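You operate a simulated robot arm through the tools that you are given. There is no shell and no other tool. Be economical: measure what you need, move in short steps, check, and stop when the job is done.

You are at the controls of a simulated robot arm. One attempt, no reset.

## Task
Put the 5 mm black nozzle from the top of the fitting bench on the pink tag and the 15 mm black nozzle on top of the yellow valve block.
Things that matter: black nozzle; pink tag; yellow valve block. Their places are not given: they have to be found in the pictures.

The check looks at the end state, three seconds after you hand in, the way a careful person would. Anything else that was tipped, shoved, dropped, spilled or broken makes it a failure.

## Robot
A 7-joint arm with a two-finger parallel gripper, fixed in place. Base frame: the origin is at the foot of the arm, x ahead of it, y to its left, z up; the work surface is at about z = 0. Lengths are in m, angles in rad, forces in N, time in s.
With the tool pointing down near the work surface it reaches from about 0.24 to 0.62 m from the base axis. Its first joint turns from -1.152 to 1.152 rad. Payload 2.6 kg.
Tool frame: the origin (TCP) lies between the finger pads and is the grasp point; the fingertips stand 0.03 m ahead of it; z points along the fingers, y is the line along which they close. The gripper opens to 0.094 m. The fingers are 0.028 m wide and 0.01 m thick; the gripper's body (0.05 by 0.096 m) begins 0.055 m behind the TCP.
Orientation is that of the tool frame in the base frame, as a unit quaternion [w, x, y, z]. With the fingers straight down and closing along the base's y, the tool's x points along the base's -x, its y along +y and its z along -z.

## Interface
- The arm moves only by the tool drive_tool. Its arguments are lists of equal length, an entry for each row: "travel": the shift along the base's x, y, z in m, a list of three; "angular": the turn, a rotation vector about the base's x, y, z in rad, a list of three; "fingers": the gripper command, from -1 (shut) to 1 (fully open), values between in proportion. In form: {"travel": [[x, y, z], ...], "angular": [[wx, wy, wz], ...], "fingers": [fingers, ...]}. A call has 1 to 8 rows; each row is the pose to reach, as a shift and turn from the pose commanded when the call began. Rows are played at 5 a second. More than 0.05 m and 0.15 rad between two rows, or a gripper value outside its range, and nothing of the call is played. Where a pose cannot be reached the arm comes as near as it can. A force on the tool above 40 N (or 10 N above the force at the start of the call, whichever is more), or a blocked arm, ends the call early, and 0.2 s more pass. The fingers move at their own pace (about 0.072 m/s each) and stop on an object; they squeeze with about 36 N. The grip force told is the motor's: it shows also when the fingers shut on nothing. Time passes only in rows, and 0.2 s behind the last, so rows that repeat a pose let the fingers close. It gives the time, the measured TCP pose, the force on the tool (base axes), the opening and the grip force at its end, in the units of the frame above (readings bear some noise).
- Cameras (640 x 400 px; columns grow to the right, rows downward): "scene" is fixed at [0.0376, 0.4378, 0.5676]; the picture's right is [-0.72, -0.69, 0.00], its down [-0.34, 0.36, -0.87] and it looks along [0.60, -0.63, -0.50] (base axes); focal length 322 px, centre (320, 200). "wrist" rides on the gripper at [-0.037, 0, -0.058] in the tool frame; the picture's right is [0.00, -1.00, 0.00], its down [0.97, 0.00, -0.24] and it looks along [0.24, 0.00, 0.97] (tool axes); focal length 218 px, centre (320, 200).
- snapshot(camera): a new picture of that camera. No time passes.
- pixel_to_xyz(camera, pixels): for up to 12 pixels [column, row] of the newest picture of that camera ("zoom" is the newest enlarged one), the place [x, y, z] in the base frame of the surface seen there, good to about 0.002 m, but the place of the scene camera against the robot may be out by one fixed shift of up to 0.012 m in any direction. No time passes.
- zoom(camera, box): a new picture of the part [left, top, right, bottom] of that camera's present view, enlarged. No time passes.
- finish_job(): hands the job in; it is judged then, once.

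Go step by step. Measure first, check grasps and placings, and put right what went wrong. The budget is 60 turns and 20 pictures, counting those below and the enlarged ones. Unless the task says otherwise, let go and move clear before handing in, and close with one line.

The tools are called after "Request:" as a command line: name --argument value ..., lists and objects as JSON in quotes. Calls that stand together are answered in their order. drive_tool: Moves the arm, as the interface text tells. Its arguments: {"type":"object","properties":{"travel":{"type":"array","items":{"type":"array","items":{"type":"number"}}},"angular":{"type":"array","items":{"type":"array","items":{"type":"number"}}},"fingers":{"type":"array","items":{"type":"number"}}},"required":["travel","angular","fingers"]} The other tools are called the same way: snapshot (camera) takes a picture; pixel_to_xyz (camera, pixels) gives the place of the surface under pixels of a picture; zoom (camera, box) takes an enlarged picture of a part of a camera's view; finish_job () hands the job in.

At the start:

```text
time: 0.0
position: [0.4191, -0.0861, 0.3355]
tool_rot: [0.0, 0.0, 1.0, 0.0]
force: [0.7, 0.2, 0.5]
gripper_width: 0.0941
grip_force: 0.1
```

scene: 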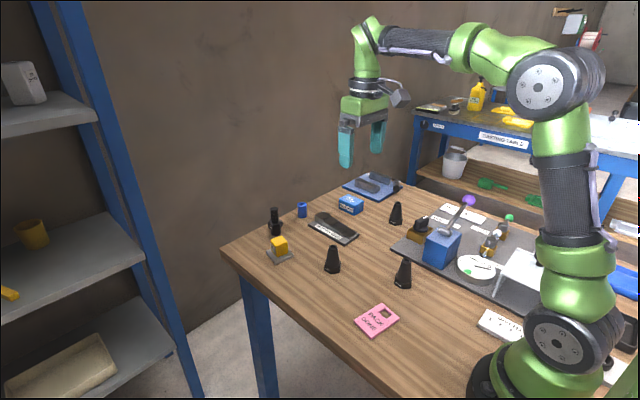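
wrist: 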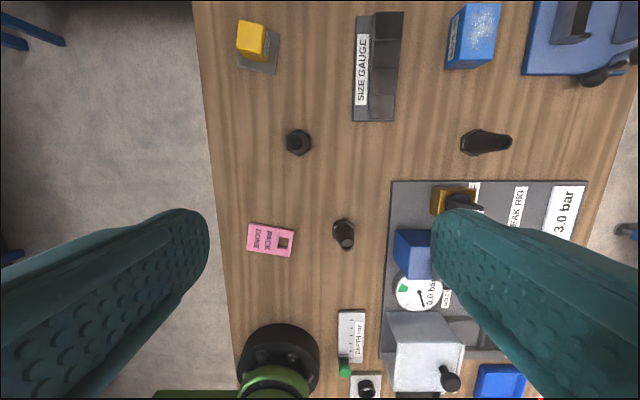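

The pictures show black nozzles at scene (332,258), (403,272) and (397,212), a pink tag at (377,320) and a yellow block at (280,247). I need enlarged views to tell the sizes apart.

Request:
zoom --camera "scene" --box '[250, 180, 430, 292]'

Request:
zoom --camera "wrist" --box '[220, 0, 540, 200]'

Request:
zoom --camera "wrist" --box '[230, 110, 430, 270]'

```text
3.56 times, centred on (340, 236) of scene
```

zoom: 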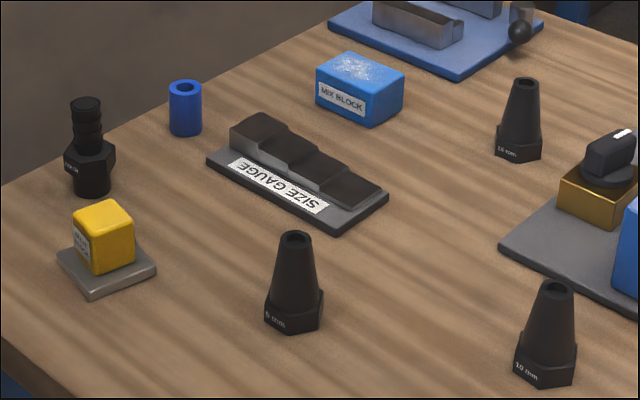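

```text
2.00 times, centred on (380, 100) of wrist
```

zoom: 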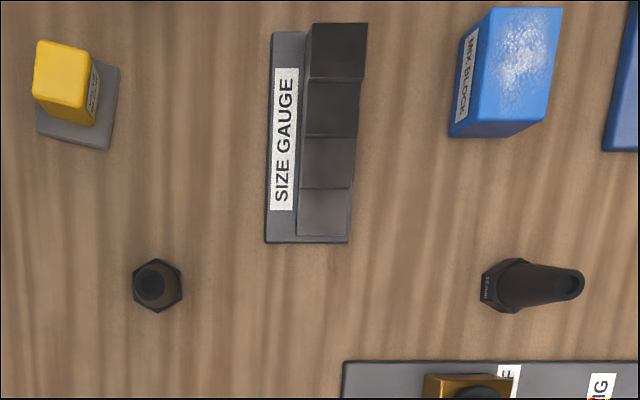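

```text
2.50 times, centred on (330, 190) of wrist
```

zoom: 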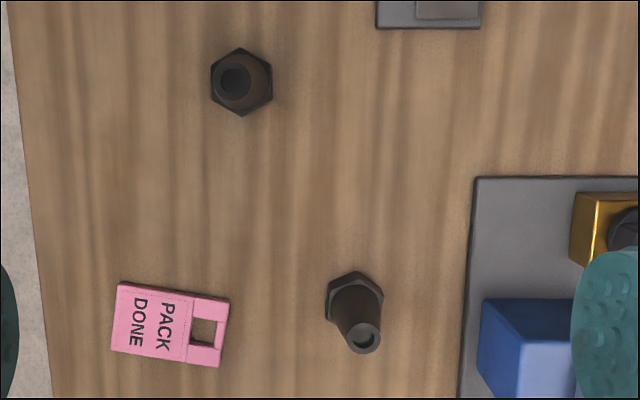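

Each nozzle has a label near its base. I'll enlarge them to read the numbers.

Request:
zoom --camera "scene" --box '[318, 242, 350, 274]'

Request:
zoom --camera "scene" --box '[383, 200, 411, 228]'

Request:
zoom --camera "scene" --box '[388, 256, 420, 292]'

```text
12.50 times, centred on (334, 258) of scene
```

zoom: 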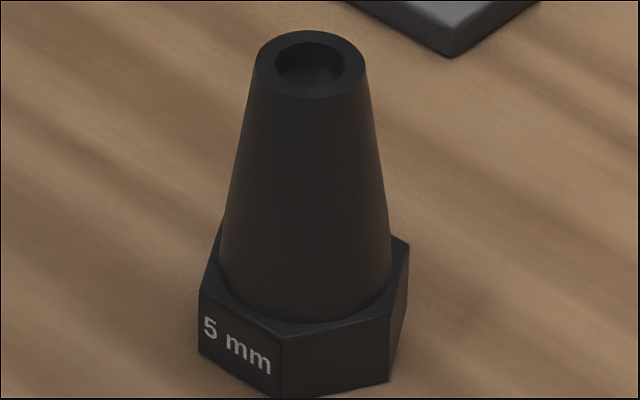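

```text
14.29 times, centred on (397, 214) of scene
```

zoom: 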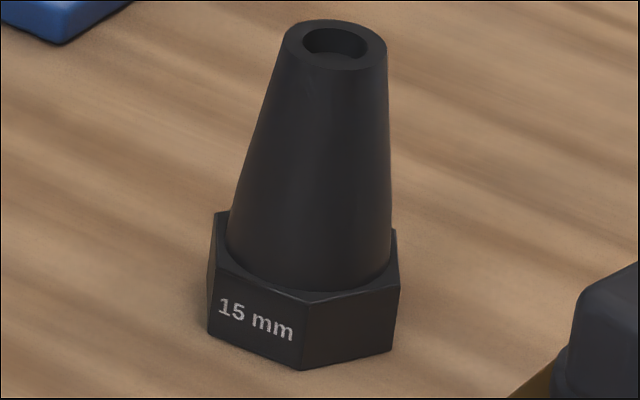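

```text
11.11 times, centred on (404, 274) of scene
```

zoom: 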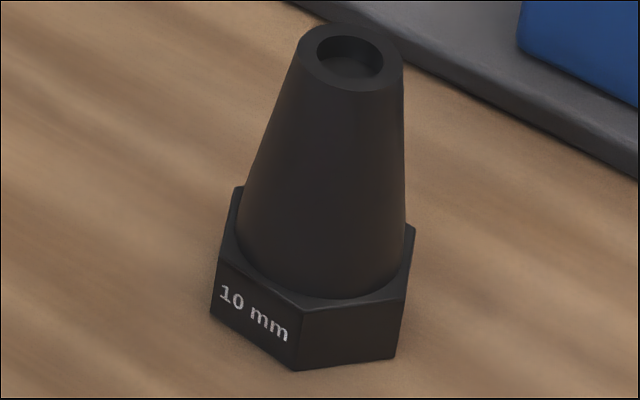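

The labels read 5 mm (left), 15 mm (back) and 10 mm (right). Next I'll measure places with the wrist camera, and read the yellow block's label in an enlarged view.

Request:
pixel_to_xyz --camera "wrist" --pixels '[[296, 142], [298, 131], [290, 150], [505, 142], [467, 146], [476, 131], [237, 22], [263, 27], [260, 58], [238, 54], [276, 60], [250, 38]]'

Request:
pixel_to_xyz --camera "wrist" --pixels '[[249, 224], [294, 231], [291, 256], [247, 249], [265, 240], [285, 242], [300, 165], [283, 142], [489, 142], [500, 142], [476, 154], [463, 142]]'

Request:
zoom --camera "scene" --box '[260, 230, 300, 270]'

```text
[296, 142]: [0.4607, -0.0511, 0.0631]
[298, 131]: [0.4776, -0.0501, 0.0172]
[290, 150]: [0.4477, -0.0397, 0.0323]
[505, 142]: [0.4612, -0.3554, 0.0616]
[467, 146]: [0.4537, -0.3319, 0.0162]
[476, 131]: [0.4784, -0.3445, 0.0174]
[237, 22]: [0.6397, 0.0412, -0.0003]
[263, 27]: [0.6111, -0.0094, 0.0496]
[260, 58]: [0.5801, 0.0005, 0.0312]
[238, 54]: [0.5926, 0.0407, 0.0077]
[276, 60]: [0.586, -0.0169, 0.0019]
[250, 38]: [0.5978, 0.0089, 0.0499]
```

```text
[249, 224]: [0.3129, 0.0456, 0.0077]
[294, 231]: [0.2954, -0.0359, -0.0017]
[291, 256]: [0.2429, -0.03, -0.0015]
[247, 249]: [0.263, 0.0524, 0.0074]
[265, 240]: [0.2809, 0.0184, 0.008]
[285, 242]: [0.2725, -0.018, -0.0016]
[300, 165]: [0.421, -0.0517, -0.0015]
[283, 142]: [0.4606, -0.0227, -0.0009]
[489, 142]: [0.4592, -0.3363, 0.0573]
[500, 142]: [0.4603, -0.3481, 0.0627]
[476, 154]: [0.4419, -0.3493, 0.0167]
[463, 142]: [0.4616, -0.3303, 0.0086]
```

```text
10.00 times, centred on (280, 250) of scene
```

zoom: 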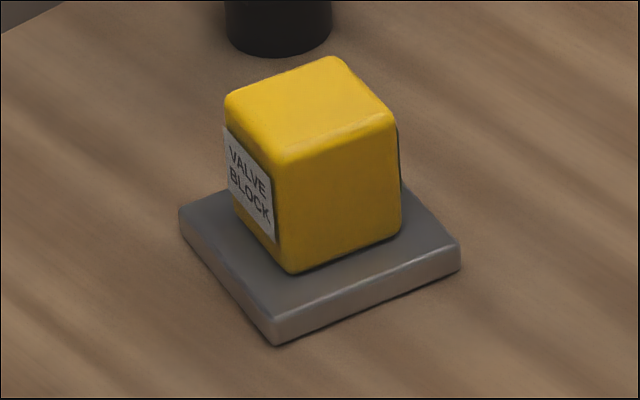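

The block is labelled "VALVE BLOCK", so the target is confirmed. The 5 mm nozzle is at about (0.461, -0.051), so I'll move above it and refine that with the wrist camera.

Request:
drive_tool --travel '[[0.02, 0.018, -0.03], [0.04, 0.035, -0.06], [0.0416, 0.035, -0.105], [0.0416, 0.035, -0.15], [0.0416, 0.035, -0.185], [0.0416, 0.035, -0.185]]' --angular '[[0, 0, 0], [0, 0, 0], [0, 0, 0], [0, 0, 0], [0, 0, 0], [0, 0, 0]]' --fingers '[1, 1, 1, 1, 1, 1]'

Request:
snapshot --camera "wrist"

```text
time: 1.4
position: [0.4605, -0.0481, 0.1509]
tool_rot: [0.0, 0.0, 1.0, 0.0]
force: [-0.2, 0.1, -0.6]
gripper_width: 0.094
grip_force: 0.0
```

```text
10 pictures are left
```

wrist: 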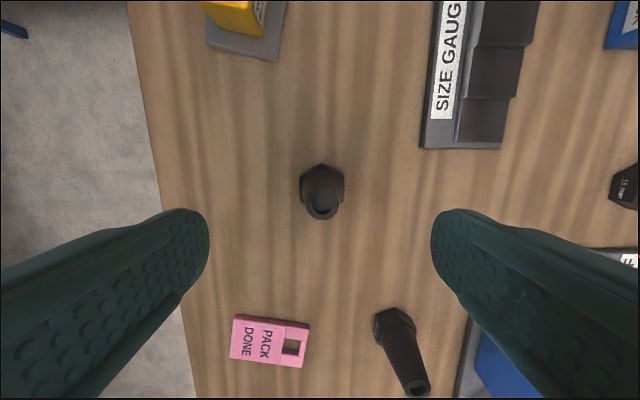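

The nozzle is at wrist (322,190), nearly centred. I'll measure its hex and top, and the tag at the same time.

Request:
pixel_to_xyz --camera "wrist" --pixels '[[321, 165], [302, 177], [342, 177], [303, 194], [341, 194], [312, 205], [333, 205], [322, 217], [323, 206], [264, 338], [248, 325], [245, 352]]'

Request:
pixel_to_xyz --camera "wrist" --pixels '[[236, 317], [307, 325], [302, 366], [232, 358], [282, 345], [279, 338], [270, 341], [299, 337], [296, 355], [242, 25], [230, 10], [255, 10]]'

```text
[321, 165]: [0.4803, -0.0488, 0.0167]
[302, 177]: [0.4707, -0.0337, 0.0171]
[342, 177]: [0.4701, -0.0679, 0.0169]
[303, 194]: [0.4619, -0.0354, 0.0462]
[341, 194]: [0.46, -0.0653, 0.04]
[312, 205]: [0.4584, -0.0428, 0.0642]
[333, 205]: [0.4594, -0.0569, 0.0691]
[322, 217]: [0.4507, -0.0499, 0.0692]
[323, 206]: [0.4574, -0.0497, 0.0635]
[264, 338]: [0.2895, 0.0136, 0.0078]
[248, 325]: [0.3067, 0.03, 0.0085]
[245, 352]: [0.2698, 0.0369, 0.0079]
```

```text
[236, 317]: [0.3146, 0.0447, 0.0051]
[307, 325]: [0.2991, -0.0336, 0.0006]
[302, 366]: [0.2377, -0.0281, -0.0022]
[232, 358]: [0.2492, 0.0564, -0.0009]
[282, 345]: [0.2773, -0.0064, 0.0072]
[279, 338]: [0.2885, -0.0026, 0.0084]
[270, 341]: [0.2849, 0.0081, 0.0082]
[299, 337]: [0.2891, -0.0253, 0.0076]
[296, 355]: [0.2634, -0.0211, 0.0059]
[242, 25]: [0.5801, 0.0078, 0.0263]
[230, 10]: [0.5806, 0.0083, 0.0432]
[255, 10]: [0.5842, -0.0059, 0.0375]
```

The 5 mm nozzle axis is at about (0.461, -0.050) with the hex 17 mm tall, and the hex flats face ±y. I'll go down around the hex and close.

Request:
drive_tool --travel '[[0, 0.0005, -0.045], [0, 0.0005, -0.085], [0, 0.0005, -0.1165], [0, 0.0005, -0.1165], [0, 0.0005, -0.1165], [0, 0.0005, -0.1165], [0, 0.0005, -0.1165], [0, 0.0005, -0.1165]]' --angular '[[0, 0, 0], [0, 0, 0], [0, 0, 0], [0, 0, 0], [0, 0, 0], [0, 0, 0], [0, 0, 0], [0, 0, 0]]' --fingers '[1, 1, 1, 1, -1, -1, -1, -1]'

```text
time: 3.2
position: [0.4604, -0.0485, 0.0347]
tool_rot: [0.0, 0.0, 1.0, 0.0]
force: [0.9, 0.0, -0.2]
gripper_width: 0.0387
grip_force: 36.0
```

The gripper stopped at 0.0387 m with 36 N, so it's holding the hex. I'll lift and check.

Request:
drive_tool --travel '[[0, 0, 0.02], [0, 0, 0.05], [0, 0, 0.08], [0, 0, 0.08]]' --angular '[[0, 0, 0], [0, 0, 0], [0, 0, 0], [0, 0, 0]]' --fingers '[-1, -1, -1, -1]'

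Request:
snapshot --camera "wrist"

```text
time: 4.2
position: [0.4602, -0.0487, 0.1141]
tool_rot: [0.0, 0.0, 1.0, 0.0]
force: [1.1, -0.2, -0.5]
gripper_width: 0.039
grip_force: 35.8
```

```text
9 pictures are left
```

wrist: 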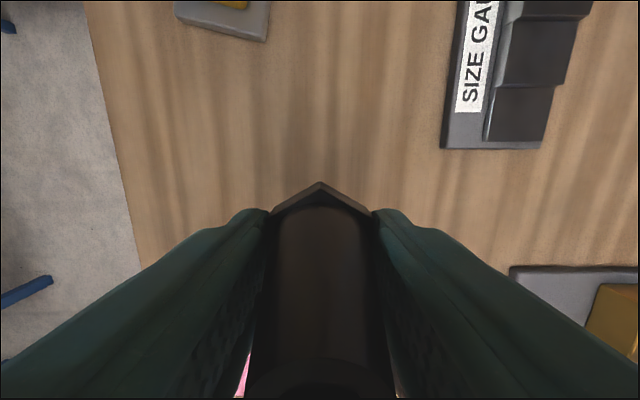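

The nozzle is held upright, with its hex corner at (320,183). I'll carry it over the tag's solid part at (0.285, 0.018).

Request:
drive_tool --travel '[[-0.035, 0.015, 0], [-0.075, 0.03, 0], [-0.115, 0.045, 0], [-0.15, 0.06, 0], [-0.1755, 0.0675, 0], [-0.1755, 0.0675, 0], [-0.1755, 0.0675, -0.03], [-0.1755, 0.0675, -0.03]]' --angular '[[0, 0, 0], [0, 0, 0], [0, 0, 0], [0, 0, 0], [0, 0, 0], [0, 0, 0], [0, 0, 0], [0, 0, 0]]' --fingers '[-1, -1, -1, -1, -1, -1, -1, -1]'

Request:
snapshot --camera "scene"

```text
time: 6.0
position: [0.2859, 0.0169, 0.0845]
tool_rot: [0.0, 0.0, 1.0, -0.001]
force: [-0.3, 0.3, 0.2]
gripper_width: 0.0387
grip_force: 35.7
```

```text
8 pictures are left
```

scene: 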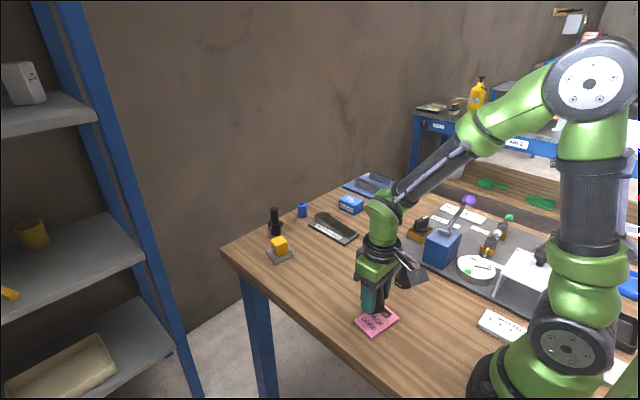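

The nozzle is over the tag at scene (378,318). I'll lower it until it touches, at the 8 mm tag top.

Request:
drive_tool --travel '[[0, 0, -0.02], [0, 0, -0.034], [0, 0, -0.039], [0, 0, -0.041], [0, 0, -0.042], [0, 0, -0.042]]' --angular '[[0, 0, 0], [0, 0, 0], [0, 0, 0], [0, 0, 0], [0, 0, 0], [0, 0, 0]]' --fingers '[-1, -1, -1, -1, -1, -1]'

```text
time: 7.4
position: [0.2858, 0.017, 0.0414]
tool_rot: [0.003, 0.0, 1.0, 0.0]
force: [-1.4, -0.1, 24.0]
gripper_width: 0.0386
grip_force: 35.8
```

The force has risen to 24 N, so the nozzle is seated on the tag. I'll ease off a little, open, and rise.

Request:
drive_tool --travel '[[0, 0, 0.0005], [0, 0, 0.0005], [0, 0, 0.0005], [0, 0, 0.0005], [0, 0, 0.04], [0, 0, 0.085], [0, 0, 0.13], [0, 0, 0.13]]' --angular '[[0, 0, 0], [0, 0, 0], [0, 0, 0], [0, 0, 0], [0, 0, 0], [0, 0, 0], [0, 0, 0], [0, 0, 0]]' --fingers '[-1, 0.5, 0.5, 0.5, 0.5, 0.5, 1, 1]'

Request:
snapshot --camera "wrist"

```text
time: 9.2
position: [0.2828, 0.0166, 0.1716]
tool_rot: [0.0, 0.0, 1.0, 0.0]
force: [0.3, -0.2, -0.7]
gripper_width: 0.0943
grip_force: 0.2
```

```text
7 pictures are left
```

wrist: 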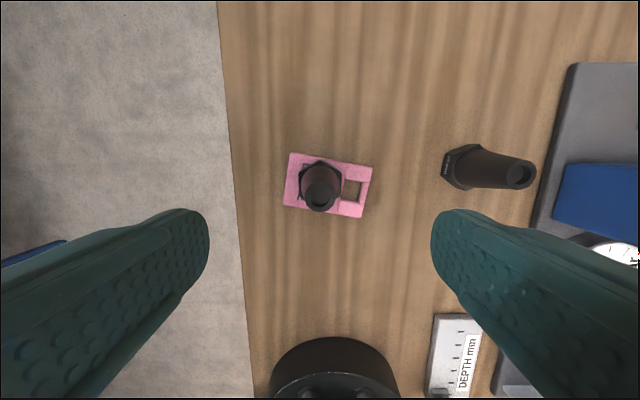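

The 5 mm nozzle stands on the tag at wrist (320,185). I'll travel high to the 15 mm nozzle near (0.461, -0.346), going out in x first to clear the rig.

Request:
drive_tool --travel '[[0.03, 0, 0.035], [0.065, -0.01, 0.065], [0.105, -0.03, 0.08], [0.145, -0.055, 0.08], [0.176, -0.09, 0.08], [0.176, -0.138, 0.08], [0.176, -0.186, 0.08], [0.176, -0.234, 0.08]]' --angular '[[0, 0, 0], [0, 0, 0], [0, 0, 0], [0, 0, 0], [0, 0, 0], [0, 0, 0], [0, 0, 0], [0, 0, 0]]' --fingers '[1, 1, 1, 1, 1, 1, 1, 1]'

Request:
drive_tool --travel '[[0, -0.048, 0], [0, -0.096, 0], [0, -0.129, 0], [0, -0.129, -0.04], [0, -0.129, -0.08], [0, -0.129, -0.1], [0, -0.129, -0.1]]' --angular '[[0, 0, 0], [0, 0, 0], [0, 0, 0], [0, 0, 0], [0, 0, 0], [0, 0, 0], [0, 0, 0]]' --fingers '[1, 1, 1, 1, 1, 1, 1]'

Request:
snapshot --camera "wrist"

```text
time: 11.0
position: [0.4586, -0.2183, 0.2532]
tool_rot: [0.0, 0.0, 1.0, 0.0]
force: [0.0, 0.2, -0.1]
gripper_width: 0.0939
grip_force: 0.2
```

```text
time: 12.6
position: [0.4605, -0.3454, 0.1519]
tool_rot: [0.0, 0.0, 1.0, 0.0]
force: [0.5, 0.4, 0.5]
gripper_width: 0.094
grip_force: 0.0
```

```text
6 pictures are left
```

wrist: 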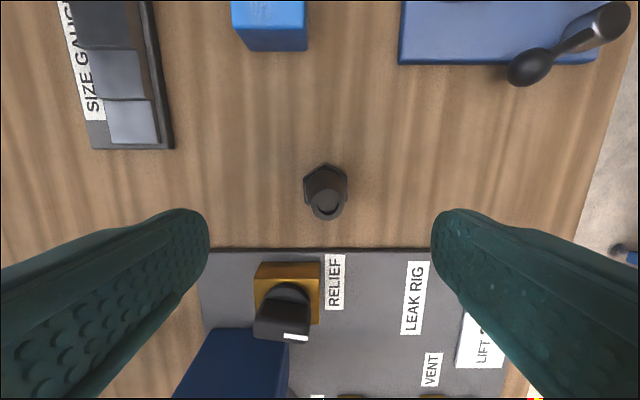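

The nozzle is at wrist (327,190), slightly right of centre, and the rig edge is near row 248. I'll measure both before going down.

Request:
pixel_to_xyz --camera "wrist" --pixels '[[326, 166], [306, 178], [346, 177], [328, 216], [317, 205], [338, 205], [328, 206], [328, 250], [228, 250], [420, 251], [290, 295], [280, 265]]'

```text
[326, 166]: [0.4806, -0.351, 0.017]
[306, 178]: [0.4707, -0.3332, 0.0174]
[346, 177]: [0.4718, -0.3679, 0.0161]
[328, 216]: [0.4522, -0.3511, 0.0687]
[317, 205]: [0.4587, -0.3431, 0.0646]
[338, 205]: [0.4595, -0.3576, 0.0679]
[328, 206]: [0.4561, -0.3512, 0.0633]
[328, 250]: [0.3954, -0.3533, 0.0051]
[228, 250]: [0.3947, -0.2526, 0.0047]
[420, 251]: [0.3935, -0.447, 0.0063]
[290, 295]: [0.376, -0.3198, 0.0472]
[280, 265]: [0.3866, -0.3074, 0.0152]
```

The axis is at (0.461, -0.3505) and the rig is 5 cm away. I'll shift 4.5 mm, go down and grip.

Request:
drive_tool --travel '[[0, -0.0045, -0.04], [0, -0.0045, -0.085], [0, -0.0045, -0.118], [0, -0.0045, -0.118], [0, -0.0045, -0.118], [0, -0.0045, -0.118], [0, -0.0045, -0.118], [0, -0.0045, -0.118]]' --angular '[[0, 0, 0], [0, 0, 0], [0, 0, 0], [0, 0, 0], [0, 0, 0], [0, 0, 0], [0, 0, 0], [0, 0, 0]]' --fingers '[1, 1, 1, 1, -1, -1, -1, -1]'

Request:
drive_tool --travel '[[0, 0, 0.02], [0, 0, 0.06], [0, 0, 0.1], [0, 0, 0.13], [0, 0, 0.13]]' --angular '[[0, 0, 0], [0, 0, 0], [0, 0, 0], [0, 0, 0], [0, 0, 0]]' --fingers '[-1, -1, -1, -1, -1]'

Request:
pixel_to_xyz --camera "scene" --pixels '[[274, 210], [275, 228], [302, 210], [279, 241], [275, 240], [284, 243], [332, 223], [280, 236], [273, 240], [287, 242], [278, 245]]'

```text
time: 14.4
position: [0.4609, -0.3511, 0.0337]
tool_rot: [0.0, 0.0, 1.0, 0.001]
force: [0.3, -0.4, 1.1]
gripper_width: 0.0389
grip_force: 36.0
```

```text
time: 15.6
position: [0.4606, -0.3499, 0.1616]
tool_rot: [0.0, 0.0, 1.0, 0.0]
force: [-0.2, -0.7, -0.5]
gripper_width: 0.0389
grip_force: 35.8
```

```text
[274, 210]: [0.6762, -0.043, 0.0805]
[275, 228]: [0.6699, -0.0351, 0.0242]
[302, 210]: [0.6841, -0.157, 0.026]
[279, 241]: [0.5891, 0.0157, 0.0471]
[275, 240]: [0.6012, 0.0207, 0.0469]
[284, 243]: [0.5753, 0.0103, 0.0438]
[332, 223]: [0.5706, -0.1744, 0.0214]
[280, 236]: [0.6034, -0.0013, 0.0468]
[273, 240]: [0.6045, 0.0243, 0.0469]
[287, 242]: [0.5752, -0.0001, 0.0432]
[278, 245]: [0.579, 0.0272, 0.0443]
```

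The 15 mm nozzle is held at 0.0389 m. I'll bring it to a spot short of the yellow block, about (0.50, 0.01), and look at the block with the wrist camera.

Request:
drive_tool --travel '[[0, -0.0, 0.03], [0, 0.045, 0.036], [0, 0.093, 0.036], [0.006, 0.141, 0.036], [0.012, 0.189, 0.036], [0.018, 0.236, 0.036], [0.024, 0.283, 0.036], [0.03, 0.33, 0.036]]' --angular '[[0, 0, 0], [0, 0, 0], [0, 0, 0], [0, 0, 0], [0, 0, 0], [0, 0, 0], [0, 0, 0], [0, 0, 0]]' --fingers '[-1, -1, -1, -1, -1, -1, -1, -1]'

Request:
drive_tool --travel '[[0.009, 0.03, -0.01], [0.02, 0.03, -0.03], [0.02, 0.03, -0.03]]' --angular '[[0, 0, 0], [0, 0, 0], [0, 0, 0]]' --fingers '[-1, -1, -1]'

Request:
snapshot --camera "wrist"

```text
time: 17.4
position: [0.4907, -0.0199, 0.1969]
tool_rot: [0.0, 0.0, 1.0, 0.0]
force: [0.3, 0.0, -0.7]
gripper_width: 0.0388
grip_force: 35.9
```

```text
time: 18.2
position: [0.5101, 0.0103, 0.1687]
tool_rot: [0.0, 0.0, 1.0, -0.001]
force: [0.2, 0.3, -0.6]
gripper_width: 0.0387
grip_force: 35.9
```

```text
5 pictures are left
```

wrist: 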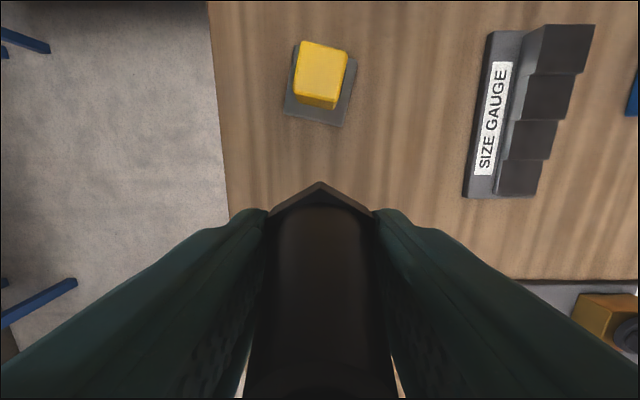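

The yellow block is at wrist (322,72). I'll measure its top edges.

Request:
pixel_to_xyz --camera "wrist" --pixels '[[307, 44], [345, 54], [334, 98], [297, 91], [322, 70], [302, 67], [340, 76], [326, 48], [316, 93], [316, 97], [324, 44], [343, 77]]'

```text
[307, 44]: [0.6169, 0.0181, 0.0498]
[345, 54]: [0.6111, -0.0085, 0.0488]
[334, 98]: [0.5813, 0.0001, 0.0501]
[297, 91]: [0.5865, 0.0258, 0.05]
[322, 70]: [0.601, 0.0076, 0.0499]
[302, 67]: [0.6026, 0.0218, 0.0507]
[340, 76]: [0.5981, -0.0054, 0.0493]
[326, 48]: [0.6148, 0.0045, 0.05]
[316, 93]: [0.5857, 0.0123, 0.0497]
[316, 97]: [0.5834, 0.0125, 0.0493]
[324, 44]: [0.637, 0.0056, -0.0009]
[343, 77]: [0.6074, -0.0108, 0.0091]
```

The block top centre is at (0.599, 0.009, 0.050). I'll move over it and go down to just above it.

Request:
drive_tool --travel '[[0.04, -0.0005, 0], [0.08, -0.0005, 0], [0.089, -0.0005, -0.01], [0.089, -0.0005, -0.045], [0.089, -0.0005, -0.07], [0.089, -0.0005, -0.079], [0.089, -0.0005, -0.079]]' --angular '[[0, 0, 0], [0, 0, 0], [0, 0, 0], [0, 0, 0], [0, 0, 0], [0, 0, 0], [0, 0, 0]]' --fingers '[-1, -1, -1, -1, -1, -1, -1]'

Request:
zoom --camera "scene" --box '[230, 200, 326, 270]'

```text
time: 19.8
position: [0.6, 0.0089, 0.0892]
tool_rot: [0.0, 0.0, 1.0, 0.0]
force: [0.5, -0.4, -1.0]
gripper_width: 0.0387
grip_force: 36.1
```

```text
5.71 times, centred on (278, 235) of scene
```

zoom: 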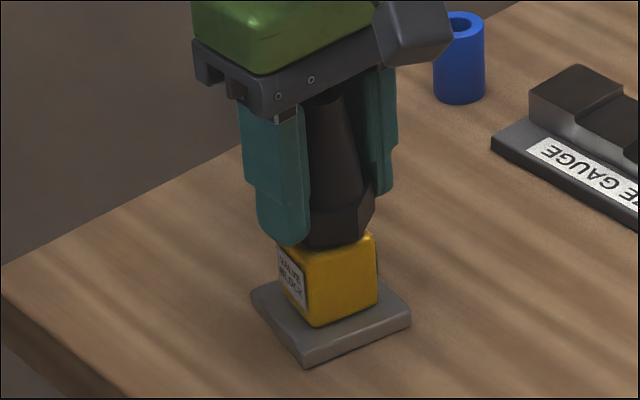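

The nozzle is centred a few millimetres above the block, with no contact force. I'll lower it in small steps to contact.

Request:
drive_tool --travel '[[0, 0, -0.003], [0, 0, -0.005], [0, 0, -0.006], [0, 0, -0.0065], [0, 0, -0.0065]]' --angular '[[0, 0, 0], [0, 0, 0], [0, 0, 0], [0, 0, 0], [0, 0, 0]]' --fingers '[-1, -1, -1, -1, -1]'

```text
time: 21.0
position: [0.5994, 0.0088, 0.0847]
tool_rot: [0.001, 0.0, 1.0, 0.0]
force: [-2.4, -0.5, 10.4]
gripper_width: 0.0385
grip_force: 36.2
```

A contact force of about 10 N shows it is seated. I'll open and rise straight up.

Request:
drive_tool --travel '[[0, 0, 0], [0, 0, 0], [0, 0, 0], [0, 0, 0], [0, 0, 0.03], [0, 0, 0.07], [0, 0, 0.1], [0, 0, 0.1]]' --angular '[[0, 0, 0], [0, 0, 0], [0, 0, 0], [0, 0, 0], [0, 0, 0], [0, 0, 0], [0, 0, 0], [0, 0, 0]]' --fingers '[0.4, 0.4, 0.4, 0.4, 0.4, 0.4, 0.4, 0.4]'

Request:
drive_tool --travel '[[-0.04, 0, 0.02], [-0.08, 0, 0.04], [-0.12, -0.02, 0.06], [-0.15, -0.04, 0.08], [-0.15, -0.04, 0.08]]' --angular '[[0, 0, 0], [0, 0, 0], [0, 0, 0], [0, 0, 0], [0, 0, 0]]' --fingers '[0.4, 0.4, 0.4, 0.4, 0.4]'

Request:
snapshot --camera "scene"

Request:
zoom --camera "scene" --box '[240, 180, 440, 340]'

```text
time: 22.8
position: [0.5993, 0.0096, 0.1822]
tool_rot: [0.0, 0.001, 1.0, 0.0]
force: [-0.2, -0.2, -0.2]
gripper_width: 0.0656
grip_force: 0.1
```

```text
time: 24.0
position: [0.5522, -0.0297, 0.298]
tool_rot: [0.0, 0.001, 1.0, 0.0]
force: [-0.1, 0.2, 0.7]
gripper_width: 0.0659
grip_force: 0.0
out of reach, approached as far as the arm can: row 1, 2, 3, 4, 5
```

```text
3 pictures are left
```

scene: 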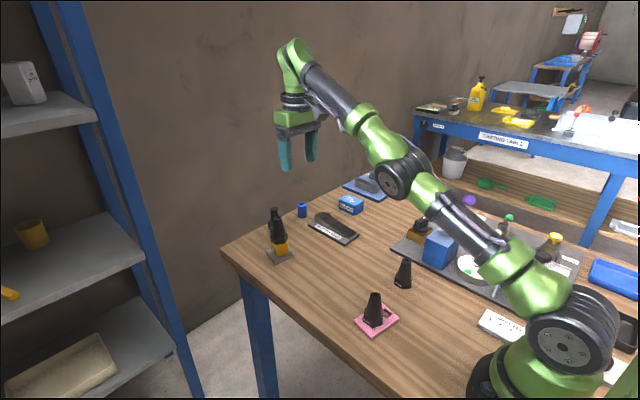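

```text
2.50 times, centred on (340, 260) of scene
```

zoom: 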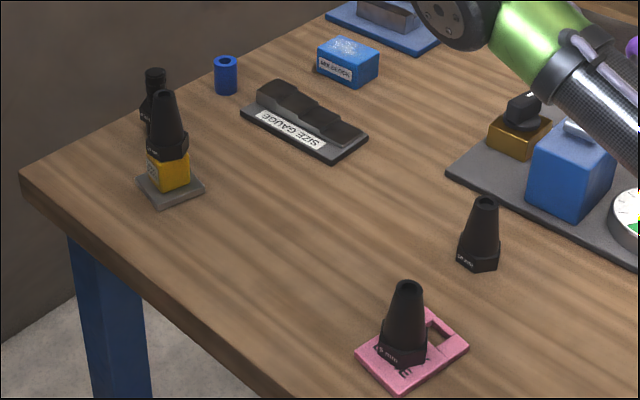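

Both nozzles stand upright: the 5 mm one on the pink tag at scene (373,312) and the 15 mm one on the yellow valve block at (278,230). Everything else in view looks untouched and the gripper is clear, so I'm handing in.

Request:
finish_job

```text
The job is handed in.
```

The job is handed in: the 5 mm black nozzle stands on the pink tag, and the 15 mm black nozzle stands on top of the yellow valve block.
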